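You operate a simulated robot arm through the tools that you are given. There is no shell and no other tool.

The job below is to be done with a simulated robot arm. You get a single attempt, and the scene is never put back.

JOB
Read the DRY REF block, set the limit dial to it, then test and tray the block by the dial.
Fine: wood range; it goes in the red WET or the grey DRY sorting tray as the meter shows; dock the meter gently; leave the DRY REF block and the blocks at the back where they lie, unsaved.

The check looks at the end state, three seconds after you hand in, the way a careful person would. Anything else that was tipped, shoved, dropped, spilled or broken makes it a failure.

ROBOT AND FRAMES
A 7-joint arm with a two-finger parallel gripper, fixed in place. Base frame: the origin is on the floor under the middle of its stand, x ahead of it, y to its left, z up; the work surface is at about z = 75. Lengths are in cm, angles in rad, forces in N, time in s.
With the tool pointing down near the work surface it reaches from about 10 to 68 cm from the base axis. Its first joint turns from -2.496 to 2.496 rad. Payload 3 kg.
The TCP is the grasp point between the finger pads, 3 cm short of the fingertips. In the tool frame z runs along the fingers and y along their closing line. The gripper opens to 11 cm. The fingers are 2 cm wide and 1 cm thick; the gripper's body (4.8 by 11.2 cm) begins 5.5 cm behind the TCP.
Orientation is told as [roll, pitch, yaw] about the base's x, y, z axes, in that order, counted from this pose: with the fingers straight down and closing along the base's y, the tool's x points along the base's -x, its y along +y and its z along -z.

CONTROLS
- The arm moves only by the tool servo_tool. Its argument "deltas" is a list of rows, each a list of 3 entries, a list of its own where there are three numbers: the finger opening in cm, from 0 to 11, then the shift along the base's x, y, z in cm, then the turn, a rotation vector about the base's x, y, z in rad. In form: [[hand, [x, y, z], [ax, ay, az]], ...]. A call has 1 to 20 rows; each row is the pose to reach, as a shift and turn from the pose commanded when the call began. Each row takes 0.2 s and may step no farther than 5 cm and 0.15 rad from the row before; otherwise, or with a gripper value out of range, the whole call is refused. A pose out of reach is approached as far as the arm can. The call stops where the force on the tool passes 40 N (or 10 N more than at its start, if that is more) or the arm is blocked; 0.2 s more then pass. Each finger travels about 10.8 cm/s and halts on what it meets, pressing with about 35 N; the grip force reading is that of the motor and also rises with nothing between the fingers. The clock runs only during rows and for 0.2 s after the last one: add rows that repeat a pose to give the fingers time. It gives the time, the measured TCP pose, the force on the tool (base axes), the opening and the grip force at its end, in the units of the frame above (readings bear some noise), with the torque about the TCP (base axes, N m) and any sound that the robot's microphone picked up, and new pictures: "pictures" is both (left out), scene, wrist or none.
- Cameras (640 x 400 px; columns grow to the right, rows downward): "scene" is fixed at [5.11, -65.05, 146.37]; the picture's right is [0.58, -0.81, 0.00], its down [-0.45, -0.32, -0.84] and it looks along [0.68, 0.48, -0.55] (base axes); focal length 346 px, centre (320, 200). "wrist" rides on the gripper at [7.2, 1.7, -10.3] in the tool frame; the picture's right is [-0.23, 0.97, 0.00], its down [-0.76, -0.18, -0.62] and it looks along [-0.61, -0.14, 0.78] (tool axes); focal length 222 px, centre (320, 200).
- move_column(by): slides the trunk up (or, below 0, down) by that many cm; the arm rides with it, the base frame stays. It gives what a move gives, with no picture.
- pixel_to_xyz(camera, pixels): for up to 12 pixels [column, row] of the newest picture of that camera ("zoom" is the newest enlarged one), the place [x, y, z] in the base frame of the surface seen there, good to about 0.2 cm. No time passes.
- enlarge(camera, box): a new picture of the part [left, top, right, bottom] of that camera's present view, enlarged. No time passes.
- close_job(): hands the job in; it is judged then, once.

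Leave the gripper open and the arm clear of the work at the hand-in unless told otherwise.

The tools are called after "Call:" as a command line: name --argument value ..., lists and objects as JSON in quotes. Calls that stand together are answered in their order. servo_tool: Moves the arm, as the interface text tells. Its arguments: {"type":"object","properties":{"deltas":{"type":"array","items":{"type":"array"}},"pictures":{"type":"string","enum":["both","scene","wrist","none"]}},"required":["deltas"]} The other tools are called the same way: move_column (by) moves the trunk up or down; pixel_to_xyz (camera, pixels) gives the place of the surface under pixels of a picture; enlarge (camera, box) takes an enlarged picture of a part of a camera's view; close_job () hands the job in.

At the start:

```text
time: 0.0
ee_pos: [74.52, -15.49, 107.5]
tool_rot: [-0.001, 0.0, 0.0]
wrist_force: [-0.5, -0.3, -0.7]
wrist_torque: [0.02, 0.01, 0.0]
width: 11.01
grip_force: 0.0
trunk travel left (down, up): [-82.5, 6.5]
```

scene: 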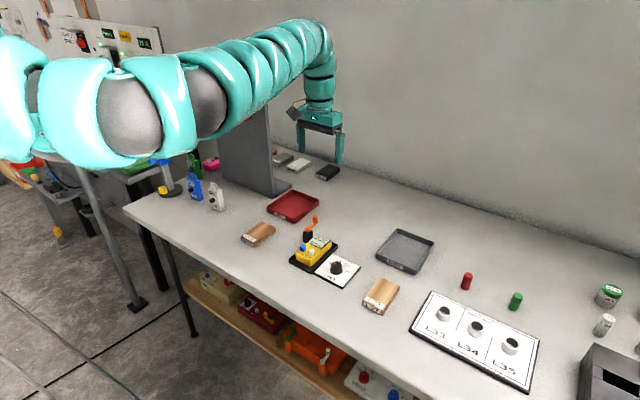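
wrist: 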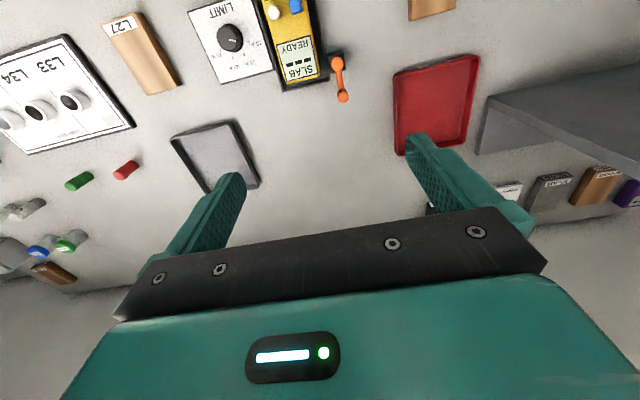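

I see a bench with a yellow meter around (315,250), a limit dial card at (337,268), two wooden blocks at (258,234) and (381,295), a red tray, and a grey tray. I'll enlarge these areas to read the labels before I move anything.

Call:
enlarge --camera "scene" --box '[230, 180, 430, 320]'

Call:
enlarge --camera "wrist" --box '[90, 0, 490, 200]'

Call:
enlarge --camera "scene" --box '[140, 130, 360, 260]'

Call:
enlarge --camera "wrist" --box '[400, 100, 640, 250]'

```text
2.86 times, centred on (330, 250) of scene
```

zoom: 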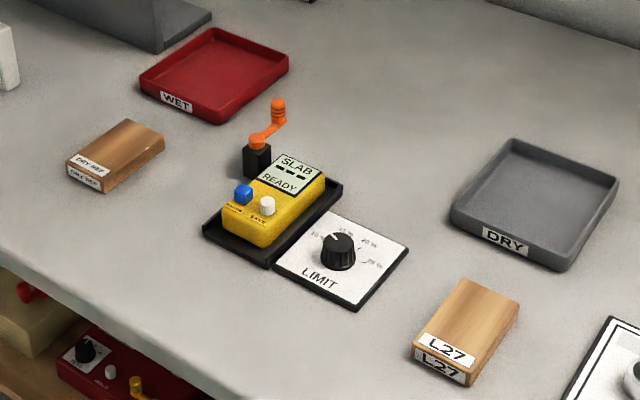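

```text
1.60 times, centred on (290, 100) of wrist
```

zoom: 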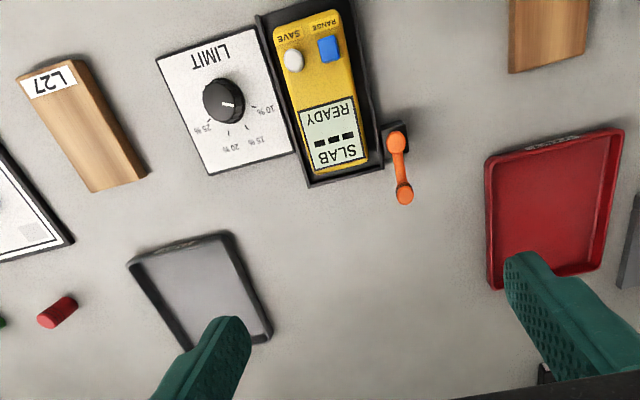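

```text
2.91 times, centred on (250, 195) of scene
```

zoom: 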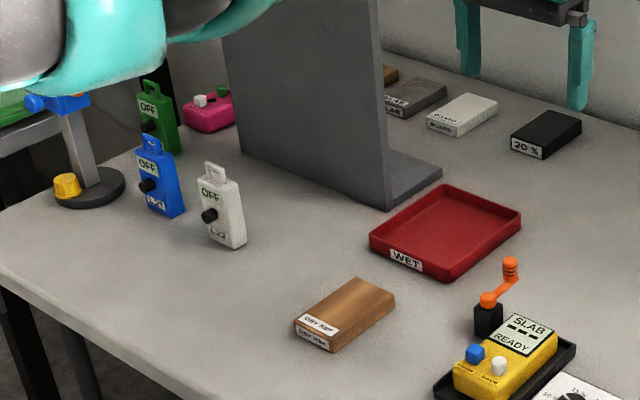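

```text
2.67 times, centred on (520, 175) of wrist
```

zoom: 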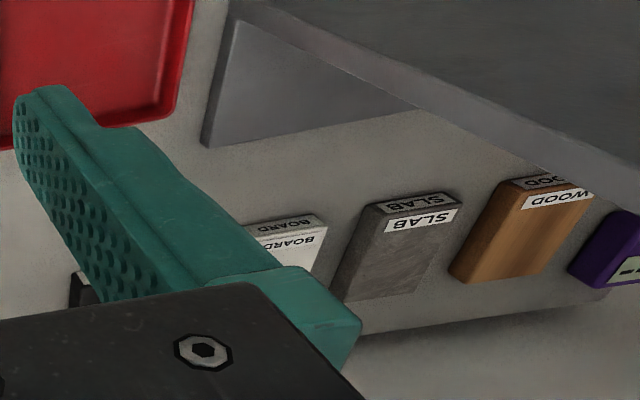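

The meter shows "SLAB --- READY" and has a blue RANGE button and a white SAVE button. The block to test is L27. Next I'll measure the positions of the key items in the scene picture.

Call:
pixel_to_xyz --camera "scene" --pixels '[[315, 248], [303, 249], [313, 252], [336, 266], [308, 236], [316, 218], [257, 232], [382, 293], [293, 207], [405, 252], [300, 262], [345, 262]]'

Call:
enlarge --camera "scene" --box '[285, 205, 365, 295]'

Call:
enlarge --camera "wrist" --box '[190, 0, 350, 100]'

Call:
enlarge --camera "scene" --box '[400, 260, 640, 400]'

```text
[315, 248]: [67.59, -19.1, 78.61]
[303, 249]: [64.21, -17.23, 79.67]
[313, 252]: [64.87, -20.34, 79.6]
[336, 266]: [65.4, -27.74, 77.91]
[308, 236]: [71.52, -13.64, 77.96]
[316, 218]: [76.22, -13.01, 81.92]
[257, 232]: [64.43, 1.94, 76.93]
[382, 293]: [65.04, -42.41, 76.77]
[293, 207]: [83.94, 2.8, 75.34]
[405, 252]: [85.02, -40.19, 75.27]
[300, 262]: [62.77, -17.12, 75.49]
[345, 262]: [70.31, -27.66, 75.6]
```

```text
4.44 times, centred on (325, 250) of scene
```

zoom: 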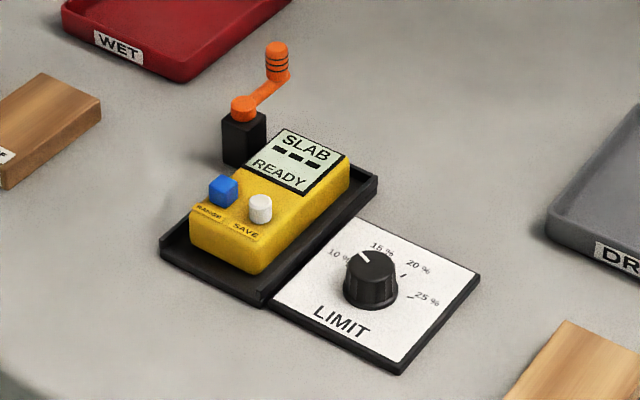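

```text
4.00 times, centred on (270, 50) of wrist
```

zoom: 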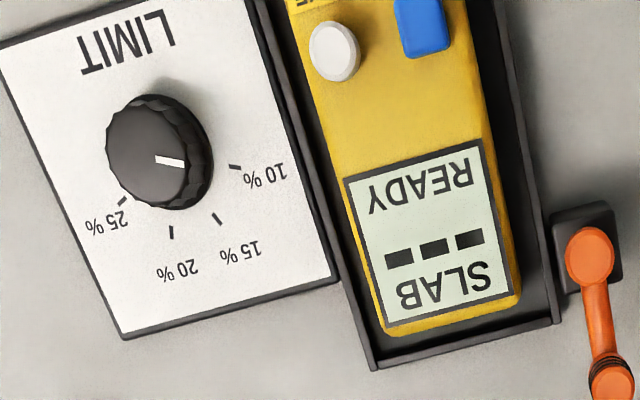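

```text
2.67 times, centred on (520, 330) of scene
```

zoom: 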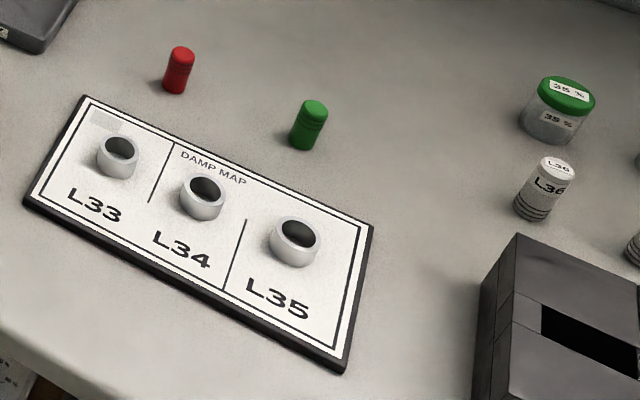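

Now I'll take a tighter zoom on the meter and dial and measure the corners, to get their yaw and size.

Call:
enlarge --camera "scene" --box '[285, 205, 365, 295]'

Call:
pixel_to_xyz --camera "zoom" --pixels '[[294, 131], [346, 158], [304, 191], [249, 165], [194, 212], [253, 240], [224, 185], [261, 203], [371, 255], [363, 257], [163, 252], [264, 301]]'

Call:
pixel_to_xyz --camera "zoom" --pixels '[[375, 174], [277, 300], [400, 370], [478, 278], [350, 220], [345, 254], [382, 247], [403, 276], [412, 297], [240, 104], [278, 47], [225, 150]]'

```text
4.44 times, centred on (325, 250) of scene
```

zoom: 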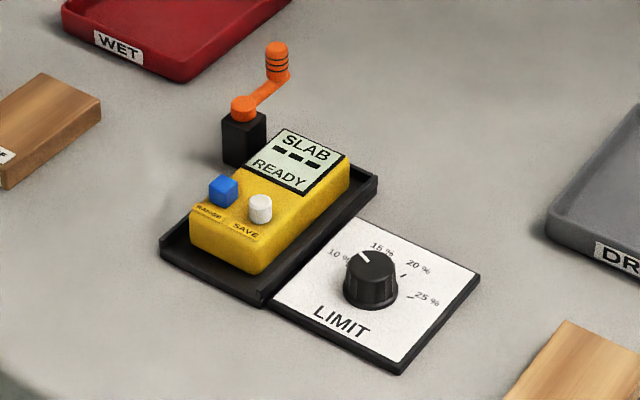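

```text
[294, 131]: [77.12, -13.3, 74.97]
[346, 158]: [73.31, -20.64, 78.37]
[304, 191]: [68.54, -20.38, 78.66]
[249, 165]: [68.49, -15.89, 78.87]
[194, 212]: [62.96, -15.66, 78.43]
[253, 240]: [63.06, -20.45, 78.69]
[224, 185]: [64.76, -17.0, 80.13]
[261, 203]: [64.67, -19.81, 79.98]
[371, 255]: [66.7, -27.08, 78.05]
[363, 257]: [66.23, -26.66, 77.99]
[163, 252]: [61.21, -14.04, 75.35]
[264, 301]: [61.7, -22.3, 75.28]
```

```text
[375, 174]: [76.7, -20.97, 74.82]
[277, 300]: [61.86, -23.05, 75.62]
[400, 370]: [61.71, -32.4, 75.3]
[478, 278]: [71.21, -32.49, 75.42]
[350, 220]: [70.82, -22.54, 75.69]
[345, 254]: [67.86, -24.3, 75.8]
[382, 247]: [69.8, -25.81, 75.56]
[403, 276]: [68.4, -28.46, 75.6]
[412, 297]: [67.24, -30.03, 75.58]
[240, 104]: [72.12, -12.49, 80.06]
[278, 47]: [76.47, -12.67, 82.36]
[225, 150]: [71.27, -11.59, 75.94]
```

The meter lies square to the base axes: x is about 62.5 to 73.5, y is about -15.5 to -20.7, and its top is at z = 78.6. Next I'll measure the blocks, the trays, the partition and the bench edge, so I can plan reach and avoid collisions.

Call:
pixel_to_xyz --camera "scene" --pixels '[[240, 238], [258, 243], [275, 230], [262, 222], [266, 206], [297, 222], [319, 205], [287, 190], [376, 261], [415, 274], [434, 242], [397, 230]]'

Call:
pixel_to_xyz --camera "scene" --pixels '[[362, 299], [388, 313], [411, 287], [393, 277], [272, 195], [291, 187], [226, 150], [268, 110], [215, 210], [194, 200], [123, 207], [395, 393]]'

Call:
enlarge --camera "scene" --box '[220, 200, 300, 260]'

Call:
enlarge --camera "scene" --box '[345, 220, 445, 330]'

```text
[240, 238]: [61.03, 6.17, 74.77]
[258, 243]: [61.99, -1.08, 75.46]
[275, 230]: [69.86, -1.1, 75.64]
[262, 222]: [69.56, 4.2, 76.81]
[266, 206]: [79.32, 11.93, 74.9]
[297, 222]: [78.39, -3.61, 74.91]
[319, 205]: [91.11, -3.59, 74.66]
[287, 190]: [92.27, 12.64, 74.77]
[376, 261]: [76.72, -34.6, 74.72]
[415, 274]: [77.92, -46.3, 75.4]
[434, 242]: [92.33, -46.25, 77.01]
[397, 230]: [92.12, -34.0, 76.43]
```

```text
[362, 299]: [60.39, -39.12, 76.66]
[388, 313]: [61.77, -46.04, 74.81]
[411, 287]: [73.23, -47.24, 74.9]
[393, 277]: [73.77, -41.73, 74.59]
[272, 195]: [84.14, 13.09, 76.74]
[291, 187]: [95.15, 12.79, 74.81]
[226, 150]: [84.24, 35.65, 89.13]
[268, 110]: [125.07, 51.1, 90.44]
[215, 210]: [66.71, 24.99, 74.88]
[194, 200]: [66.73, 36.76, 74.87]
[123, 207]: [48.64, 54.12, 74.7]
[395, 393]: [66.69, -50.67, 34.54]
```

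```text
6.67 times, centred on (260, 230) of scene
```

zoom: 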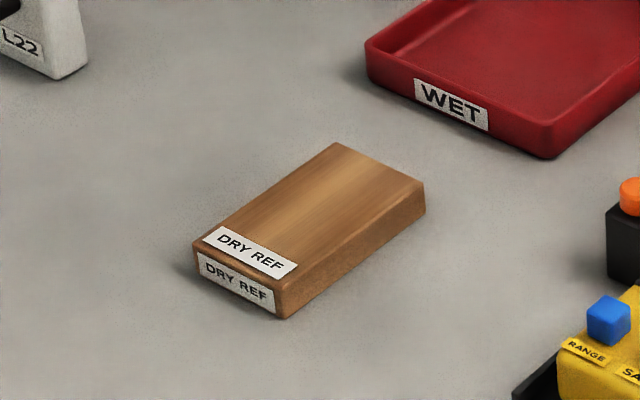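

```text
3.64 times, centred on (395, 275) of scene
```

zoom: 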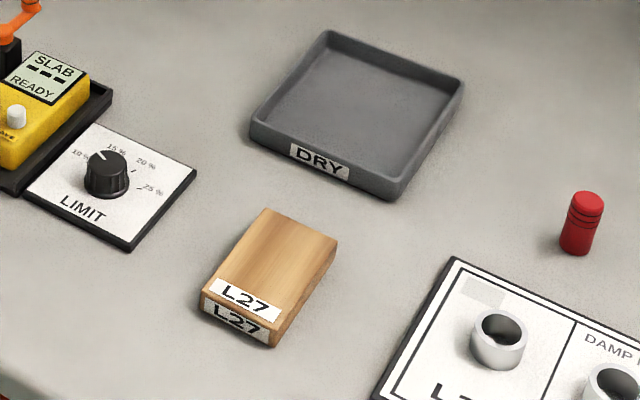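

I'll measure the L27 block's corners in this zoom, then the DRY REF block's corners in its own zoom.

Call:
pixel_to_xyz --camera "zoom" --pixels '[[267, 211], [333, 238], [271, 324], [206, 292], [270, 265], [203, 308], [270, 343], [320, 155], [330, 35], [460, 82], [392, 195], [252, 130]]'

Call:
enlarge --camera "scene" --box '[220, 200, 300, 260]'

Call:
pixel_to_xyz --camera "zoom" --pixels '[[336, 146], [421, 184], [279, 288], [198, 244], [310, 215], [195, 280], [277, 316], [545, 155], [368, 42]]'

```text
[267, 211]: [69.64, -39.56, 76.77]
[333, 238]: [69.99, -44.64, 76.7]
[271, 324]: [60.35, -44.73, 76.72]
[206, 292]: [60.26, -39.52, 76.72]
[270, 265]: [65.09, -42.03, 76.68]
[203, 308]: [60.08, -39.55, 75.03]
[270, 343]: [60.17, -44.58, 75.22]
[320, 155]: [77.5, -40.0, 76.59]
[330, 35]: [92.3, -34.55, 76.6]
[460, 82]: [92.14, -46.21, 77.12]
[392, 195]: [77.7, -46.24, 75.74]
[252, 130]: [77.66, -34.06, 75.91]
```

```text
6.67 times, centred on (260, 230) of scene
```

zoom: 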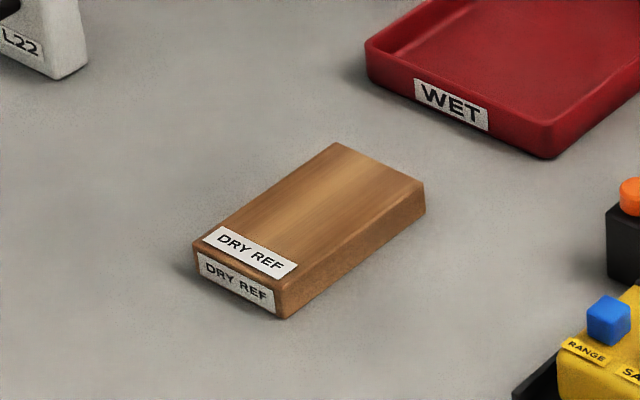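

```text
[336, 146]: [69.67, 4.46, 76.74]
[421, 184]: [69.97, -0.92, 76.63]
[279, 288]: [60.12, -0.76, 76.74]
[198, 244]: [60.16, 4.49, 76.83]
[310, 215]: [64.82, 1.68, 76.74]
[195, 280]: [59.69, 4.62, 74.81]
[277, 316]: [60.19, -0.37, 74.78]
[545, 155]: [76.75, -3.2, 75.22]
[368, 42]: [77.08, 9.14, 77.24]
```

The DRY REF block is centred at (65, 1.8) and L27 at (65.1, -42.1), both with tops at z = 76.75. The WET tray is centred near (84.5, 3) and the DRY tray near (85, -40). The trays are beyond the stated reach, so I may need a lower trunk. First I'll pull the hand back and up to a safe spot.

Call:
servo_tool --deltas '[[11, [-3, -0.5, 3], [0, 0, 0]], [11, [-6, -1, 6], [0, 0, 0]], [11, [-9, -1.5, 9], [0, 0, 0]], [11, [-12, -2, 12], [0, 0, 0]]]' --pictures "both"

```text
time: 1.0
ee_pos: [71.15, -15.97, 111.27]
tool_rot: [0.001, 0.001, 0.001]
wrist_force: [-0.3, 0.0, -0.1]
wrist_torque: [0.0, 0.0, -0.01]
width: 11.01
grip_force: 0.1
out of reach, approached as far as the arm can: row 2, 3, 4
trunk travel left (down, up): [-82.5, 6.5]
```

scene: 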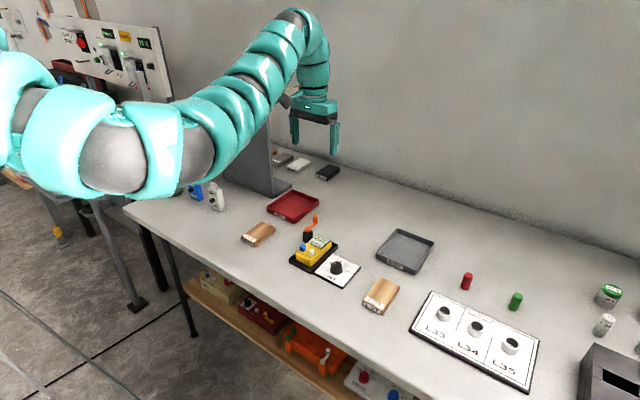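
wrist: 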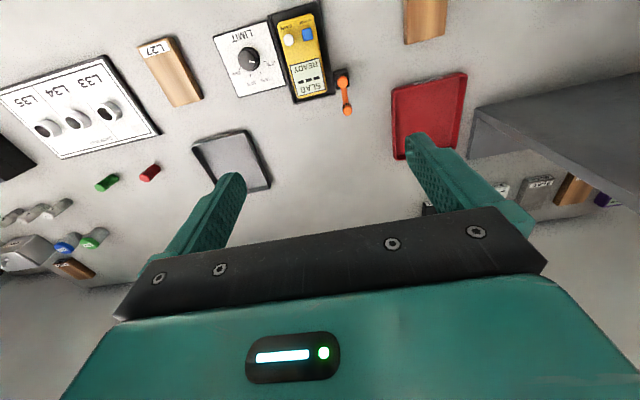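

The arm stopped short at (71.2, -16, 111.3), so it has an upper limit there. I'll try a small downward move, to learn what the commanded pose now is and how the arm behaves.

Call:
servo_tool --deltas '[[11, [0, 0, 0], [0, 0, 0]], [11, [-1, 0, -4], [0, 0, 0]], [11, [-2, 0, -8], [0, 0, 0]]]' --pictures "none"

```text
time: 1.8
ee_pos: [68.97, -16.13, 103.22]
tool_rot: [-0.001, 0.002, 0.001]
wrist_force: [0.5, -0.8, -0.1]
wrist_torque: [0.02, 0.0, 0.02]
width: 10.99
grip_force: 0.1
trunk travel left (down, up): [-82.5, 6.5]
```

The commanded pose follows the pose actually reached, which is useful. I'll lower the trunk 10 cm to get more reach at bench level. The fingertips will end at about z = 90, above everything nearby (the orange crank tops out near 83).

Call:
move_column --by -10

```text
time: 3.1
ee_pos: [68.94, -16.07, 93.31]
tool_rot: [0.0, 0.002, 0.001]
wrist_force: [-0.6, 0.3, 0.0]
wrist_torque: [-0.01, 0.02, -0.01]
width: 10.99
grip_force: 0.0
trunk travel left (down, up): [-72.5, 16.5]
```

Next I'll close the fingers, move over the blue RANGE button at about (64.7, -17.0) while still high, and take pictures.

Call:
servo_tool --deltas '[[8, [-2, -0.3, 0], [0, 0, 0]], [4, [-4.2, -0.7, -1], [0, 0, 0]], [0, [-4.2, -0.7, -3], [0, 0, 0]], [0, [-4.2, -0.7, -5], [0, 0, 0]], [0, [-4.2, -0.7, -5], [0, 0, 0]]]' --pictures "both"

```text
time: 4.3
ee_pos: [64.95, -16.92, 88.25]
tool_rot: [0.001, -0.001, 0.0]
wrist_force: [0.1, -0.5, -0.5]
wrist_torque: [0.01, -0.02, 0.0]
width: 0.0
grip_force: 34.6
trunk travel left (down, up): [-72.5, 16.5]
```

scene: 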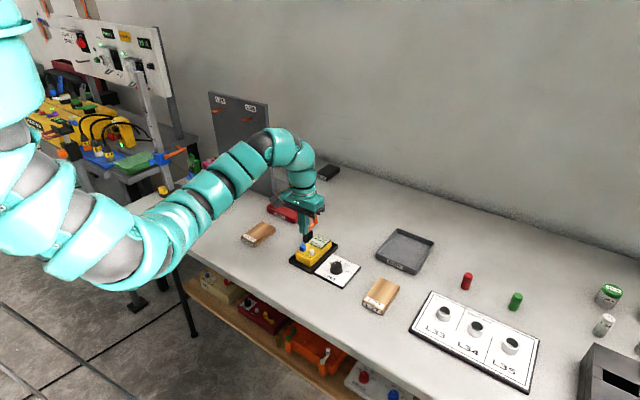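
wrist: 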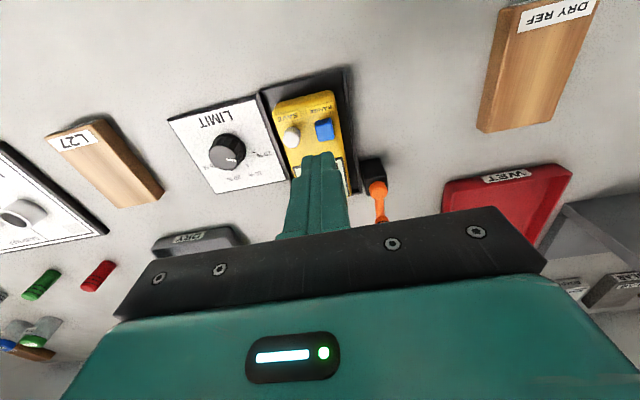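

The elbow hangs in front of the bench edge, clear of everything. I'll enlarge the wrist view and measure the buttons again: blue is near (324,129), white near (292,137).

Call:
enlarge --camera "wrist" --box '[260, 70, 380, 170]'

Call:
pixel_to_xyz --camera "wrist" --pixels '[[324, 125], [324, 130], [324, 136], [292, 134], [292, 140], [318, 126], [331, 127], [310, 105], [318, 155], [222, 150], [237, 152]]'

Call:
enlarge --camera "scene" --box '[270, 190, 360, 290]'

```text
4.00 times, centred on (320, 120) of wrist
```

zoom: 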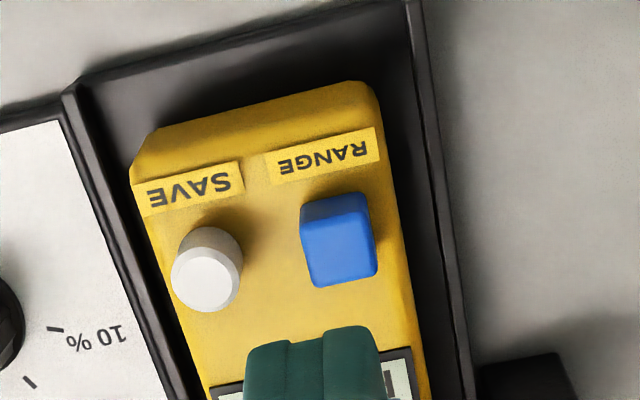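

```text
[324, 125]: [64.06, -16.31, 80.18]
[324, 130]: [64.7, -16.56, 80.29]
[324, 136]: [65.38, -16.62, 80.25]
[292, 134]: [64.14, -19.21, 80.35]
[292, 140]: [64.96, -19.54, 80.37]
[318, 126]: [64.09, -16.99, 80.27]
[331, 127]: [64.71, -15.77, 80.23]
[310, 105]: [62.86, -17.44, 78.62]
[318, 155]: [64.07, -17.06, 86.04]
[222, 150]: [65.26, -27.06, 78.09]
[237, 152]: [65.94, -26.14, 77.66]
```

```text
4.00 times, centred on (315, 240) of scene
```

zoom: 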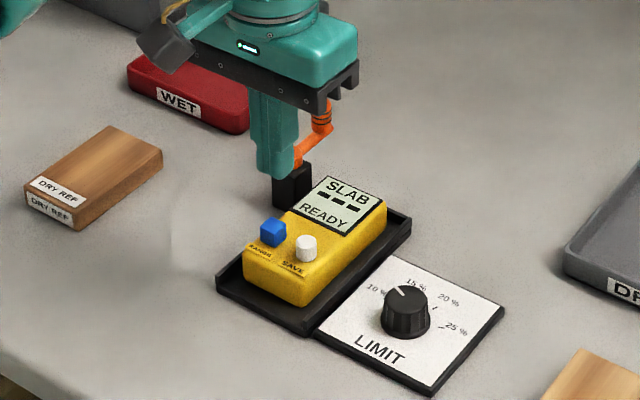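

The blue RANGE button's top is centred at about (64.75, -16.6, 80.25), and SAVE is at (64.6, -19.4). I'll line up at y = -16.4 to stay away from SAVE and bring the closed fingertips to just above RANGE.

Call:
servo_tool --deltas '[[0, [-0.15, 0.5, -2], [0, 0, 0]], [0, [-0.2, 0.5, -4], [0, 0, 0]], [0, [-0.2, 0.5, -4.6], [0, 0, 0]]]' --pictures "wrist"

```text
time: 5.1
ee_pos: [64.6, -16.34, 83.71]
tool_rot: [-0.001, 0.0, -0.001]
wrist_force: [0.2, -0.8, -1.4]
wrist_torque: [-0.04, 0.09, 0.0]
width: 0.0
grip_force: 35.2
trunk travel left (down, up): [-72.5, 16.5]
```

wrist: 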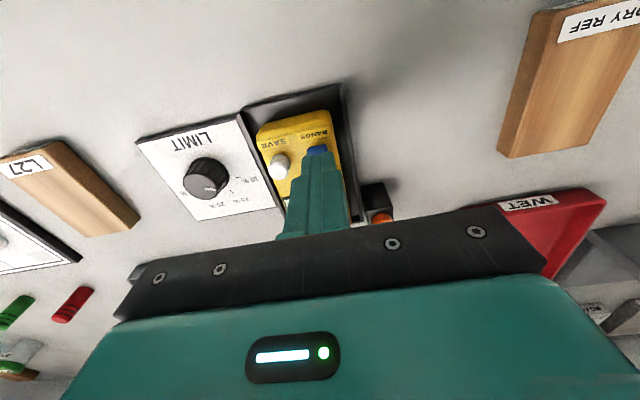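

The fingertips are about 0.4 cm above RANGE and SAVE is clear. Now I'll press down in small steps and release.

Call:
servo_tool --deltas '[[0, [0, 0, -0.3], [0, 0, 0]], [0, [0, 0, -0.5], [0, 0, 0]], [0, [0, 0, -0.65], [0, 0, 0]], [0, [0, 0, -0.65], [0, 0, 0]]]' --pictures "none"

Call:
enlarge --camera "scene" --box '[270, 190, 360, 290]'

```text
time: 6.1
ee_pos: [64.64, -16.28, 83.06]
tool_rot: [-0.001, 0.001, 0.003]
wrist_force: [0.4, 0.8, 1.6]
wrist_torque: [0.01, 0.01, -0.01]
width: 0.01
grip_force: 35.0
trunk travel left (down, up): [-72.5, 16.5]
```

```text
4.00 times, centred on (315, 240) of scene
```

zoom: 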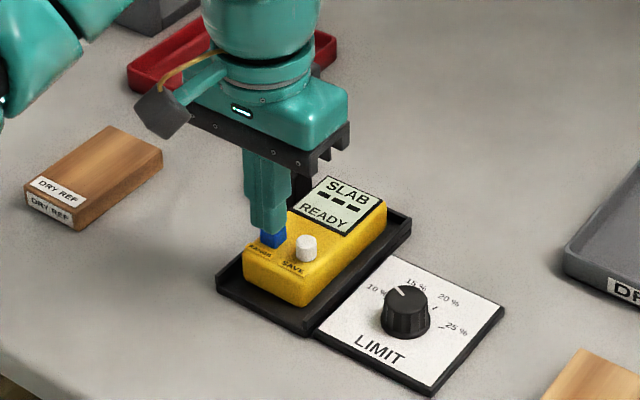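

The display still reads SLAB and the force is only 1.6 N, so I'm just touching. I'll press a little deeper.

Call:
servo_tool --deltas '[[0, [0, 0, -0.12], [0, 0, 0]], [0, [0, 0, -0.25], [0, 0, 0]], [0, [0, 0, -0.25], [0, 0, 0]]]' --pictures "none"

Call:
enlarge --camera "scene" --box '[270, 190, 360, 290]'

```text
time: 6.9
ee_pos: [64.66, -16.34, 82.85]
tool_rot: [0.0, -0.002, 0.001]
wrist_force: [2.3, -0.9, 5.6]
wrist_torque: [-0.03, -0.1, 0.02]
width: 0.01
grip_force: 34.7
trunk travel left (down, up): [-72.5, 16.5]
heard: click
```

```text
4.00 times, centred on (315, 240) of scene
```

zoom: 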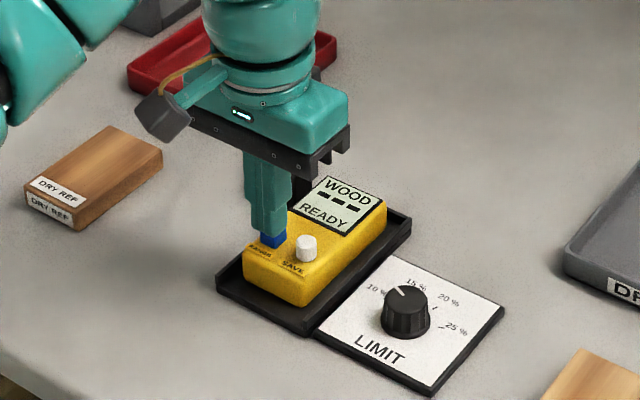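

The press worked: a click was heard and the display now reads WOOD. I'll lift straight up, move over the meter body at about (66.7, -18.1), open the fingers to 8 cm and look.

Call:
servo_tool --deltas '[[0, [0, 0, 1.5], [0, 0, 0]], [0, [0, 0, 4], [0, 0, 0]], [4, [1, -0.9, 5], [0, 0, 0]], [8, [2.1, -1.8, 5], [0, 0, 0]], [8, [2.1, -1.8, 5], [0, 0, 0]]]' --pictures "both"

```text
time: 8.1
ee_pos: [66.71, -18.18, 87.9]
tool_rot: [0.0, 0.0, 0.001]
wrist_force: [-0.3, 0.6, 1.3]
wrist_torque: [0.0, -0.02, 0.01]
width: 8.0
grip_force: 0.0
trunk travel left (down, up): [-72.5, 16.5]
```

scene: 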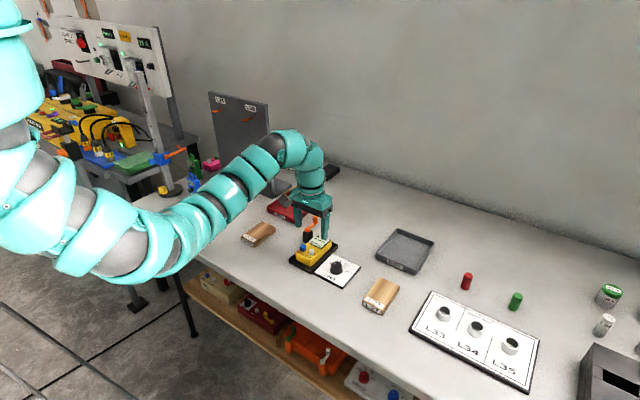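
wrist: 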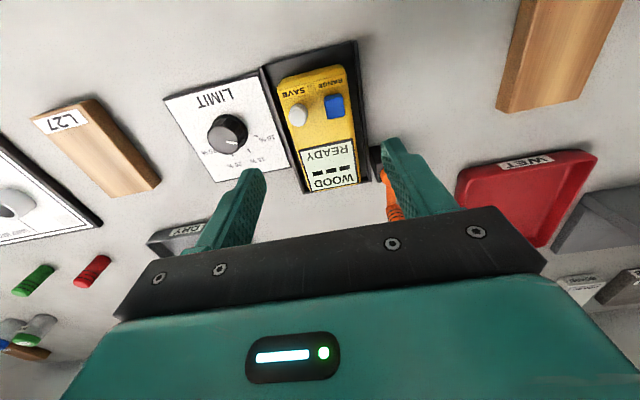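

I can now see the whole meter between the open fingers. I'll enlarge and measure its edges, the dock walls and the dial from the wrist camera.

Call:
enlarge --camera "wrist" --box '[230, 30, 400, 220]'

Call:
pixel_to_xyz --camera "wrist" --pixels '[[280, 88], [340, 72], [305, 150], [352, 143], [309, 188], [355, 183], [278, 100], [357, 150], [272, 62], [356, 41], [369, 180], [300, 193]]'

Call:
enlarge --camera "wrist" --box '[165, 70, 295, 190]'

```text
2.11 times, centred on (315, 125) of wrist
```

zoom: 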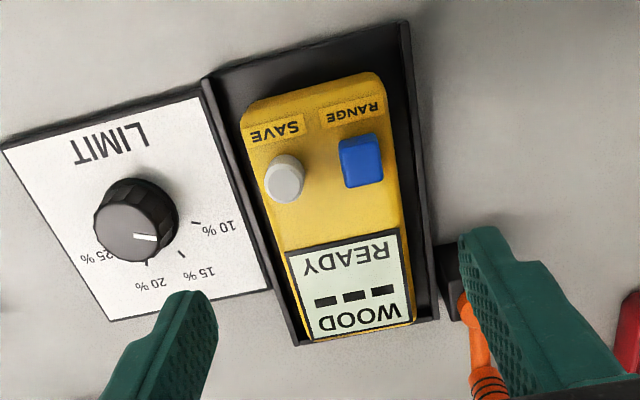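

```text
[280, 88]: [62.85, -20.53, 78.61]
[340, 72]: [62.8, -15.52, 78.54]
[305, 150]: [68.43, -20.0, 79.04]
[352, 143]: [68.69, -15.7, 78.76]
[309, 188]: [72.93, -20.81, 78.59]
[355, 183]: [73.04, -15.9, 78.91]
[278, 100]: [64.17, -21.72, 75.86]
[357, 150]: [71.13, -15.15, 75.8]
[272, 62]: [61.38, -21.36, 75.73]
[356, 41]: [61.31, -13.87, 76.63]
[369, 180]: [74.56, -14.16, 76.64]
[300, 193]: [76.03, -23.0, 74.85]
```

```text
3.33 times, centred on (230, 130) of wrist
```

zoom: 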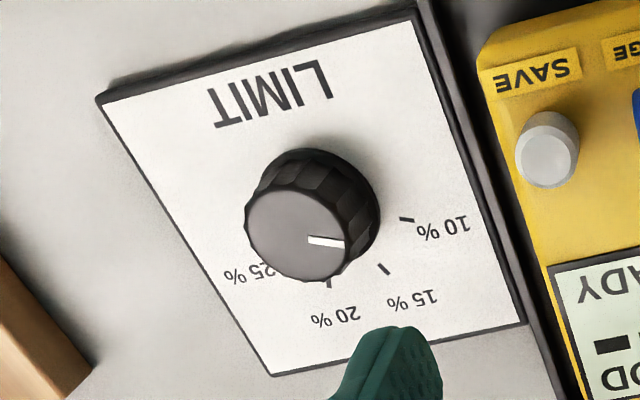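

The meter spans x 62.6–73.2 and y -20.7 to -15.5, with its top at 78.6. The dock rim is at about z = 76.6. I'll go down over the meter's middle (67.9, -18.1) with the fingertips just above the rim, then close gently on its sides.

Call:
servo_tool --deltas '[[8, [1.2, 0.05, -2], [0, 0, 0]], [8, [1.2, 0.05, -4.5], [0, 0, 0]], [8, [1.2, 0.05, -6.5], [0, 0, 0]], [7, [1.2, 0.05, -8.0], [0, 0, 0]], [7, [1.2, 0.05, -8.0], [0, 0, 0]]]' --pictures "both"

```text
time: 9.3
ee_pos: [67.99, -18.05, 79.82]
tool_rot: [0.001, -0.001, 0.001]
wrist_force: [0.4, 0.5, 0.4]
wrist_torque: [-0.01, -0.01, 0.0]
width: 6.99
grip_force: 0.1
trunk travel left (down, up): [-72.5, 16.5]
```

scene: 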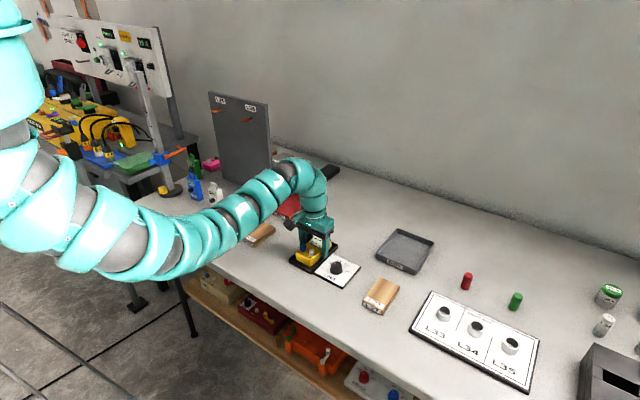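
wrist: 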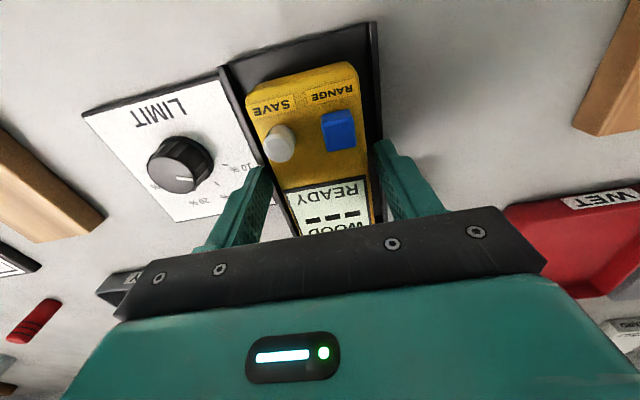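

The fingers straddle the meter evenly and are above the dock rim. Now I'll close them on the sides.

Call:
servo_tool --deltas '[[6, [0, 0, 0], [0, 0, 0]], [5, [0, 0, 0], [0, 0, 0]], [4.5, [0, 0, 0], [0, 0, 0]], [4.5, [0, 0, 0], [0, 0, 0]]]' --pictures "wrist"

```text
time: 10.3
ee_pos: [67.75, -18.16, 79.8]
tool_rot: [0.0, 0.0, 0.0]
wrist_force: [0.8, 0.0, 0.3]
wrist_torque: [0.11, -0.09, 0.01]
width: 5.74
grip_force: 35.1
trunk travel left (down, up): [-72.5, 16.5]
```

wrist: 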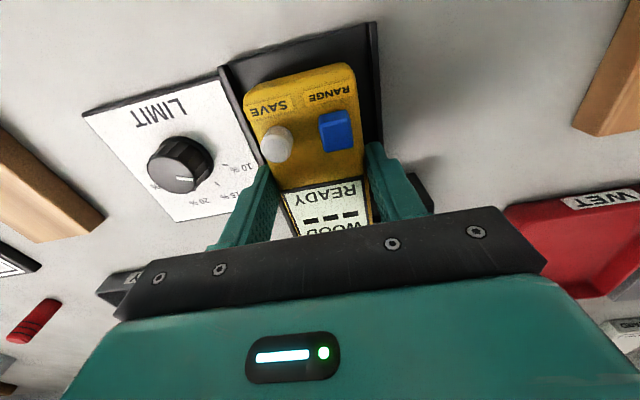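

I have it, with 35 N of grip at a width of 5.74 cm. I'll lift slowly straight up, out of the dock.

Call:
servo_tool --deltas '[[4.5, [0, 0, 0.5], [0, 0, 0]], [4.5, [0, 0, 1.2], [0, 0, 0]], [4.5, [0, 0, 2.2], [0, 0, 0]], [4.5, [0, 0, 4], [0, 0, 0]], [4.5, [0, 0, 6], [0, 0, 0]], [4.5, [0, 0, 7], [0, 0, 0]]]' --pictures "both"

Call:
enlarge --camera "scene" --box '[260, 180, 360, 290]'

```text
time: 11.7
ee_pos: [67.85, -18.04, 86.92]
tool_rot: [0.0, 0.002, 0.0]
wrist_force: [-0.5, 0.2, -2.9]
wrist_torque: [0.03, -0.02, -0.02]
width: 5.75
grip_force: 34.6
trunk travel left (down, up): [-72.5, 16.5]
```

scene: 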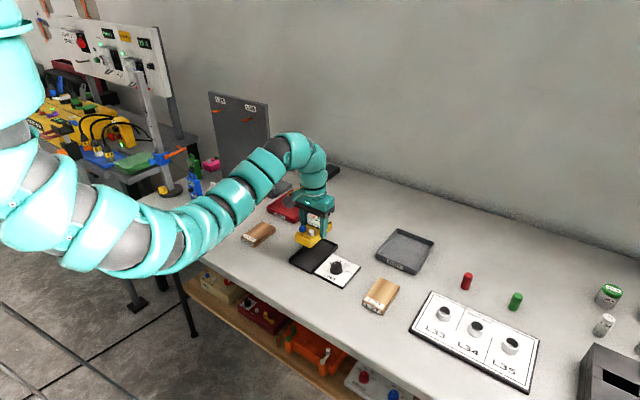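
wrist: 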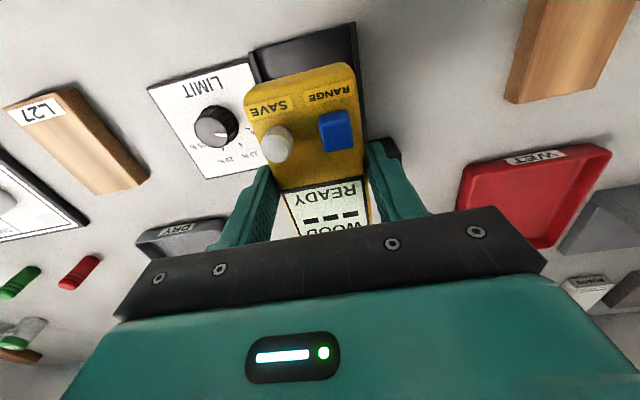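

```text
3.64 times, centred on (310, 235) of scene
```

zoom: 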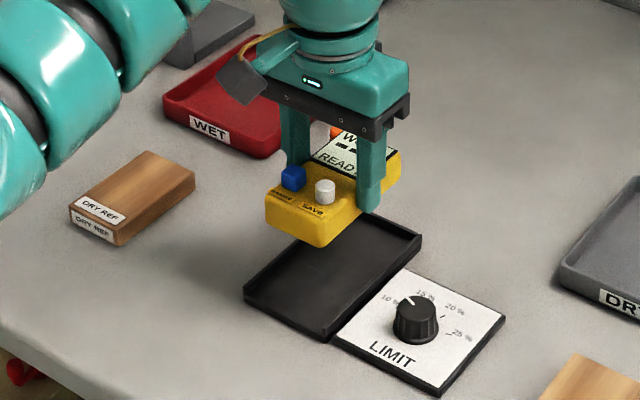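

The meter came out cleanly. Before moving on I'll measure the empty dock, so I know exactly where to put it back.

Call:
pixel_to_xyz --camera "zoom" --pixels '[[330, 270], [300, 290], [245, 297], [333, 340], [419, 235], [333, 330], [410, 240], [255, 295], [365, 212], [130, 190]]'

Call:
enlarge --camera "scene" --box '[290, 230, 345, 275]'

```text
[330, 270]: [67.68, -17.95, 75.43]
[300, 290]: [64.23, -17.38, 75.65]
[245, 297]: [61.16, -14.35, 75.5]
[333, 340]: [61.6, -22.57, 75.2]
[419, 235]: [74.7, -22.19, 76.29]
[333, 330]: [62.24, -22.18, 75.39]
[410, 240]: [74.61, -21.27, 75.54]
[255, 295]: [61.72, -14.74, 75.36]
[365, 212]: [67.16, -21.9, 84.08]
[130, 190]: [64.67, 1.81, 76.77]
```

```text
8.89 times, centred on (318, 252) of scene
```

zoom: 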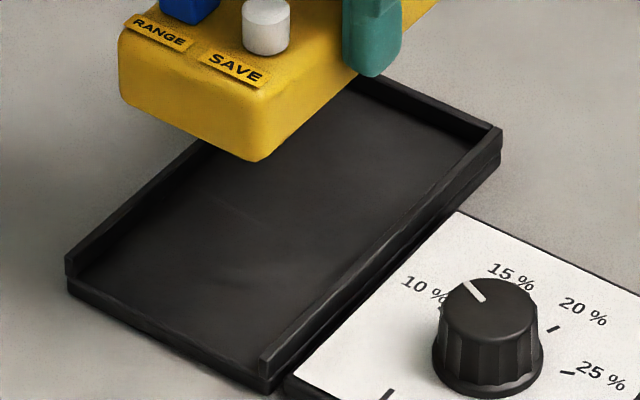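

The dock floor is at z = 75.5, with walls on three sides and an open near end. I'll carry the meter higher (bottom above 87, clear of the orange crank) across to over the DRY REF block at (65, 1.8).

Call:
servo_tool --deltas '[[4.5, [-1, 0, 3], [0, 0, 0]], [4.5, [-2.8, 0.5, 5], [0, 0, 0]], [4.5, [-2.8, 4, 5], [0, 0, 0]], [4.5, [-2.8, 8, 5], [0, 0, 0]], [4.5, [-2.8, 12, 5], [0, 0, 0]], [4.5, [-2.8, 16, 5], [0, 0, 0]], [4.5, [-2.8, 19.8, 5], [0, 0, 0]], [4.5, [-2.8, 19.8, 5], [0, 0, 0]]]' --pictures "both"

```text
time: 13.5
ee_pos: [65.15, 1.75, 91.72]
tool_rot: [0.0, 0.001, -0.002]
wrist_force: [-0.1, -0.3, -2.0]
wrist_torque: [0.06, 0.01, -0.02]
width: 5.74
grip_force: 35.3
trunk travel left (down, up): [-72.5, 16.5]
```

scene: 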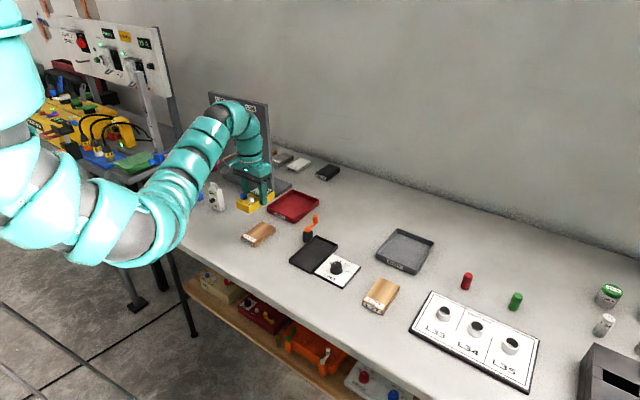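
wrist: 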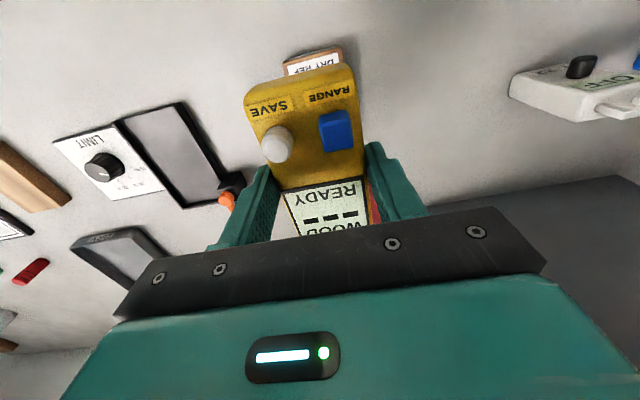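

I'm over the DRY REF block. I'll lower to just above contact (contact expected at TCP z of about 81.05).

Call:
servo_tool --deltas '[[4.5, [0, 0, -3], [0, 0, 0]], [4.5, [0, 0, -6], [0, 0, 0]], [4.5, [0, 0, -8.5], [0, 0, 0]], [4.5, [0, 0, -9.8], [0, 0, 0]], [4.5, [0, 0, -10.2], [0, 0, 0]]]' --pictures "both"

Call:
enlarge --camera "scene" --box '[220, 180, 320, 270]'

```text
time: 14.7
ee_pos: [65.17, 1.78, 81.68]
tool_rot: [0.0, 0.001, 0.0]
wrist_force: [-0.4, -0.5, -2.6]
wrist_torque: [-0.01, 0.01, -0.01]
width: 5.74
grip_force: 35.1
trunk travel left (down, up): [-72.5, 16.5]
```

scene: 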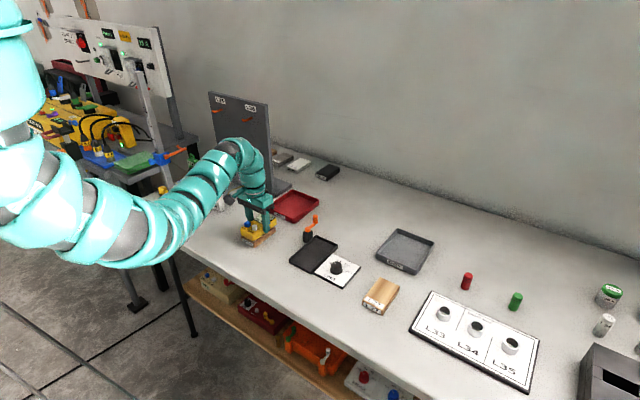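
wrist: 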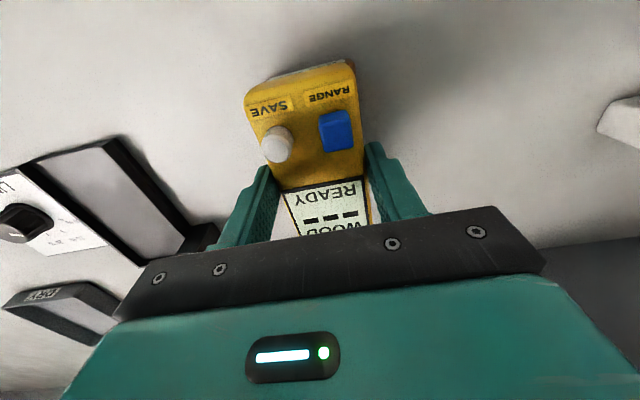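

```text
4.44 times, centred on (270, 225) of scene
```

zoom: 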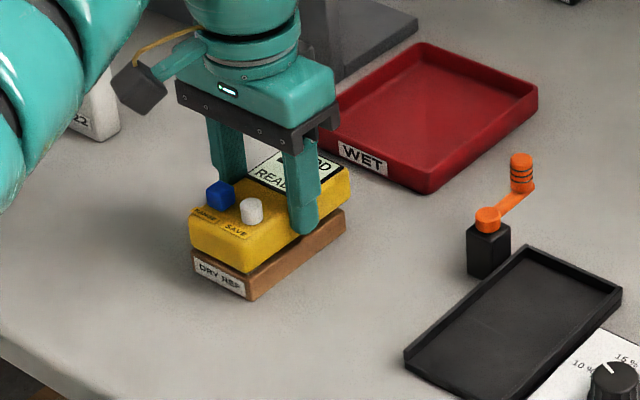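

The meter sits about half a centimetre above the block and is well aligned. I'll set it down gently and read it.

Call:
servo_tool --deltas '[[4.5, [0, 0, -0.2], [0, 0, 0]], [4.5, [0, 0, -0.4], [0, 0, 0]], [4.5, [0, 0, -0.55], [0, 0, 0]], [4.5, [0, 0, -0.65], [0, 0, 0]], [4.5, [0, 0, -0.65], [0, 0, 0]]]' --pictures "both"

Call:
enlarge --camera "wrist" --box '[240, 60, 400, 250]'

Call:
enlarge --camera "scene" --box '[230, 190, 310, 260]'

```text
time: 15.9
ee_pos: [65.07, 1.7, 80.96]
tool_rot: [-0.001, -0.002, 0.0]
wrist_force: [0.2, 0.9, 3.9]
wrist_torque: [0.03, 0.17, -0.04]
width: 5.74
grip_force: 34.7
trunk travel left (down, up): [-72.5, 16.5]
```

scene: 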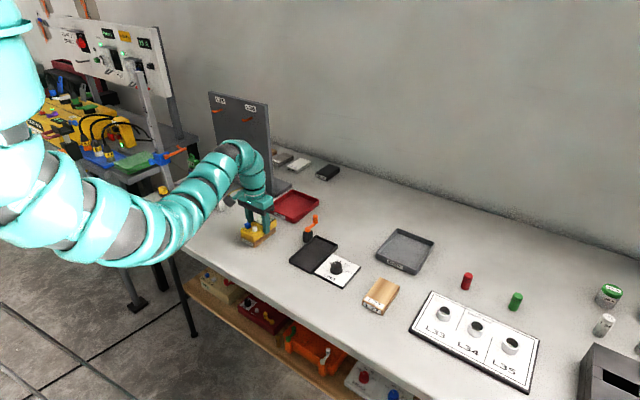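
wrist: 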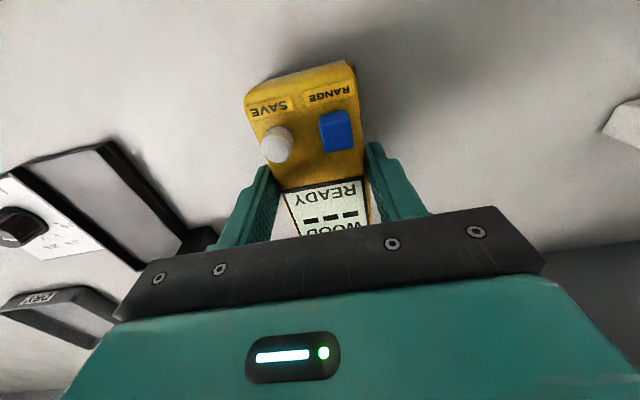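

```text
2.11 times, centred on (320, 155) of wrist
```

zoom: 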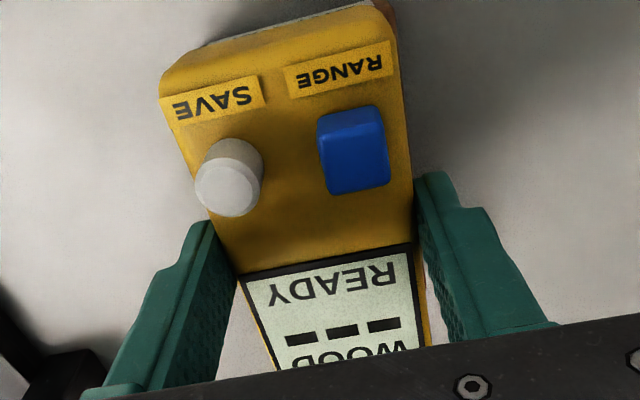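

```text
5.71 times, centred on (270, 225) of scene
```

zoom: 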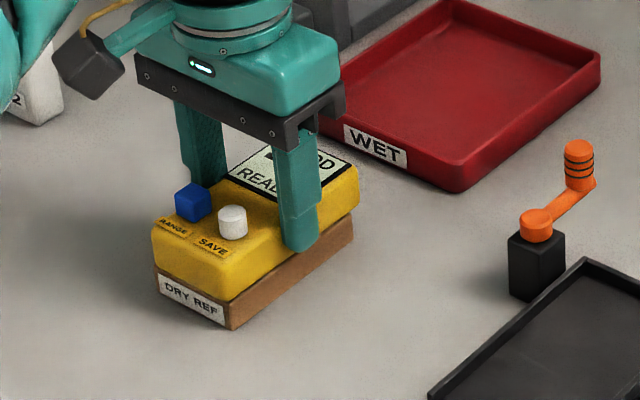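

It still shows READY and "---" with about 6 N of contact. I'll hold still for a moment to give it time.

Call:
servo_tool --deltas '[[4.5, [0, 0, 0], [0, 0, 0]], [4.5, [0, 0, 0], [0, 0, 0]], [4.5, [0, 0, 0], [0, 0, 0]], [4.5, [0, 0, 0], [0, 0, 0]], [4.5, [0, 0, 0], [0, 0, 0]], [4.5, [0, 0, 0], [0, 0, 0]]]' --pictures "wrist"

Call:
enlarge --camera "wrist" --box '[240, 60, 400, 250]'

```text
time: 17.3
ee_pos: [65.07, 1.71, 80.98]
tool_rot: [0.0, -0.003, 0.0]
wrist_force: [3.8, 2.2, 10.8]
wrist_torque: [0.02, -0.03, -0.01]
width: 5.76
grip_force: 35.6
trunk travel left (down, up): [-72.5, 16.5]
```

wrist: 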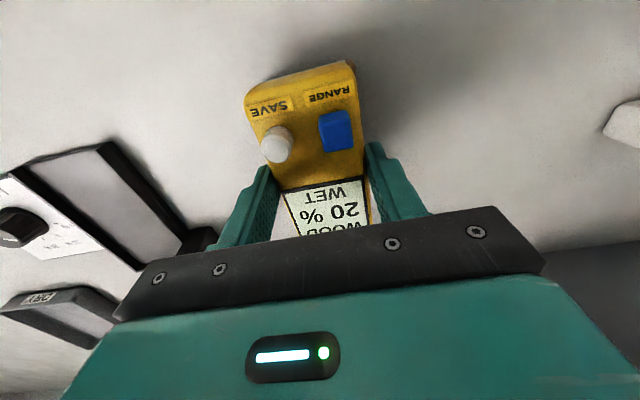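

```text
2.11 times, centred on (320, 155) of wrist
```

zoom: 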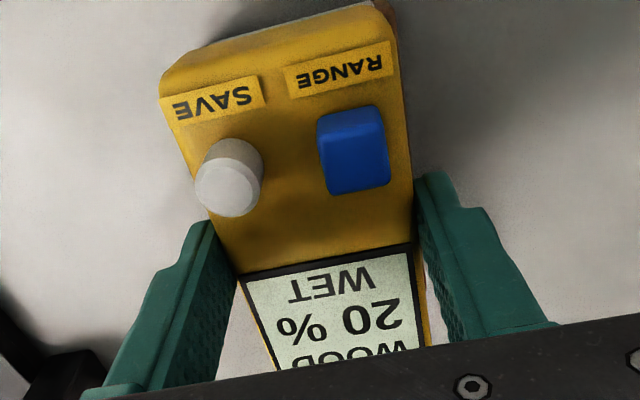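

The meter now reads "20 %", and WET against the current low dial setting. I'll enlarge the display to be sure of the digits.

Call:
enlarge --camera "wrist" --box '[290, 170, 380, 240]'

Call:
enlarge --camera "scene" --box '[250, 200, 300, 240]'

```text
5.71 times, centred on (335, 205) of wrist
```

zoom: 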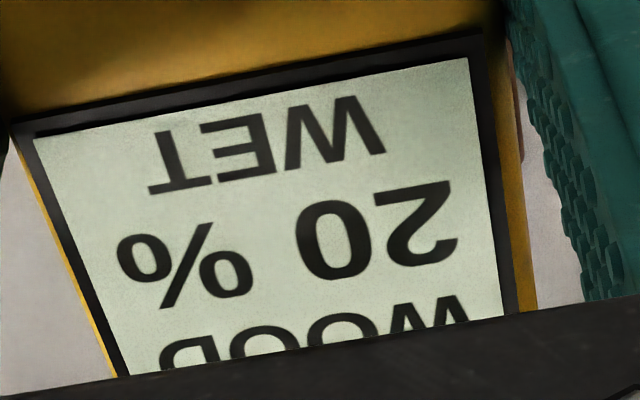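

```text
10.00 times, centred on (275, 220) of scene
```

zoom: 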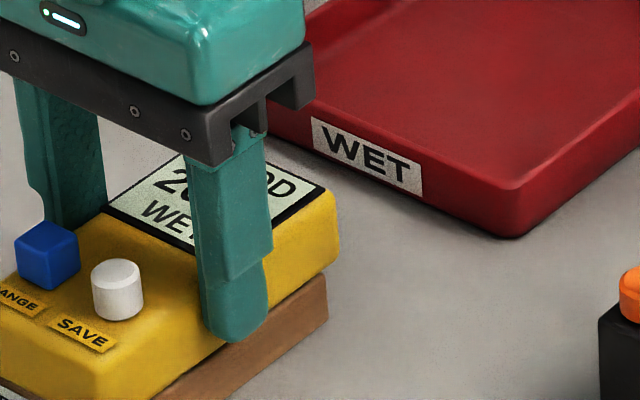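

The display confirms that DRY REF = 20 %. I'll lift straight off and carry the meter back to the dock, so my hand is free to turn the dial.

Call:
servo_tool --deltas '[[4.5, [0, 0, 0.5], [0, 0, 0]], [4.5, [0, 0, 1.5], [0, 0, 0]], [4.5, [0, 0, 4], [0, 0, 0]], [4.5, [0, 0, 7.5], [0, 0, 0]], [4.5, [0, 0, 11], [0, 0, 0]], [4.5, [0, 0, 11], [0, 0, 0]]]' --pictures "scene"

Call:
pixel_to_xyz --camera "scene" --pixels '[[257, 232], [258, 243], [262, 223]]'

```text
time: 18.7
ee_pos: [64.99, 1.66, 92.0]
tool_rot: [0.0, 0.0, -0.002]
wrist_force: [0.3, -0.2, -2.0]
wrist_torque: [0.04, -0.03, 0.04]
width: 5.75
grip_force: 35.6
trunk travel left (down, up): [-72.5, 16.5]
```

scene: 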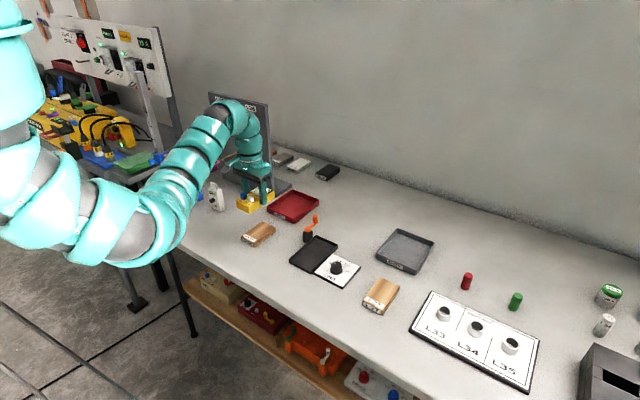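

```text
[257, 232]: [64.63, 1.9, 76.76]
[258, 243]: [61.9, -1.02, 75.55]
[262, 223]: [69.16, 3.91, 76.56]
```

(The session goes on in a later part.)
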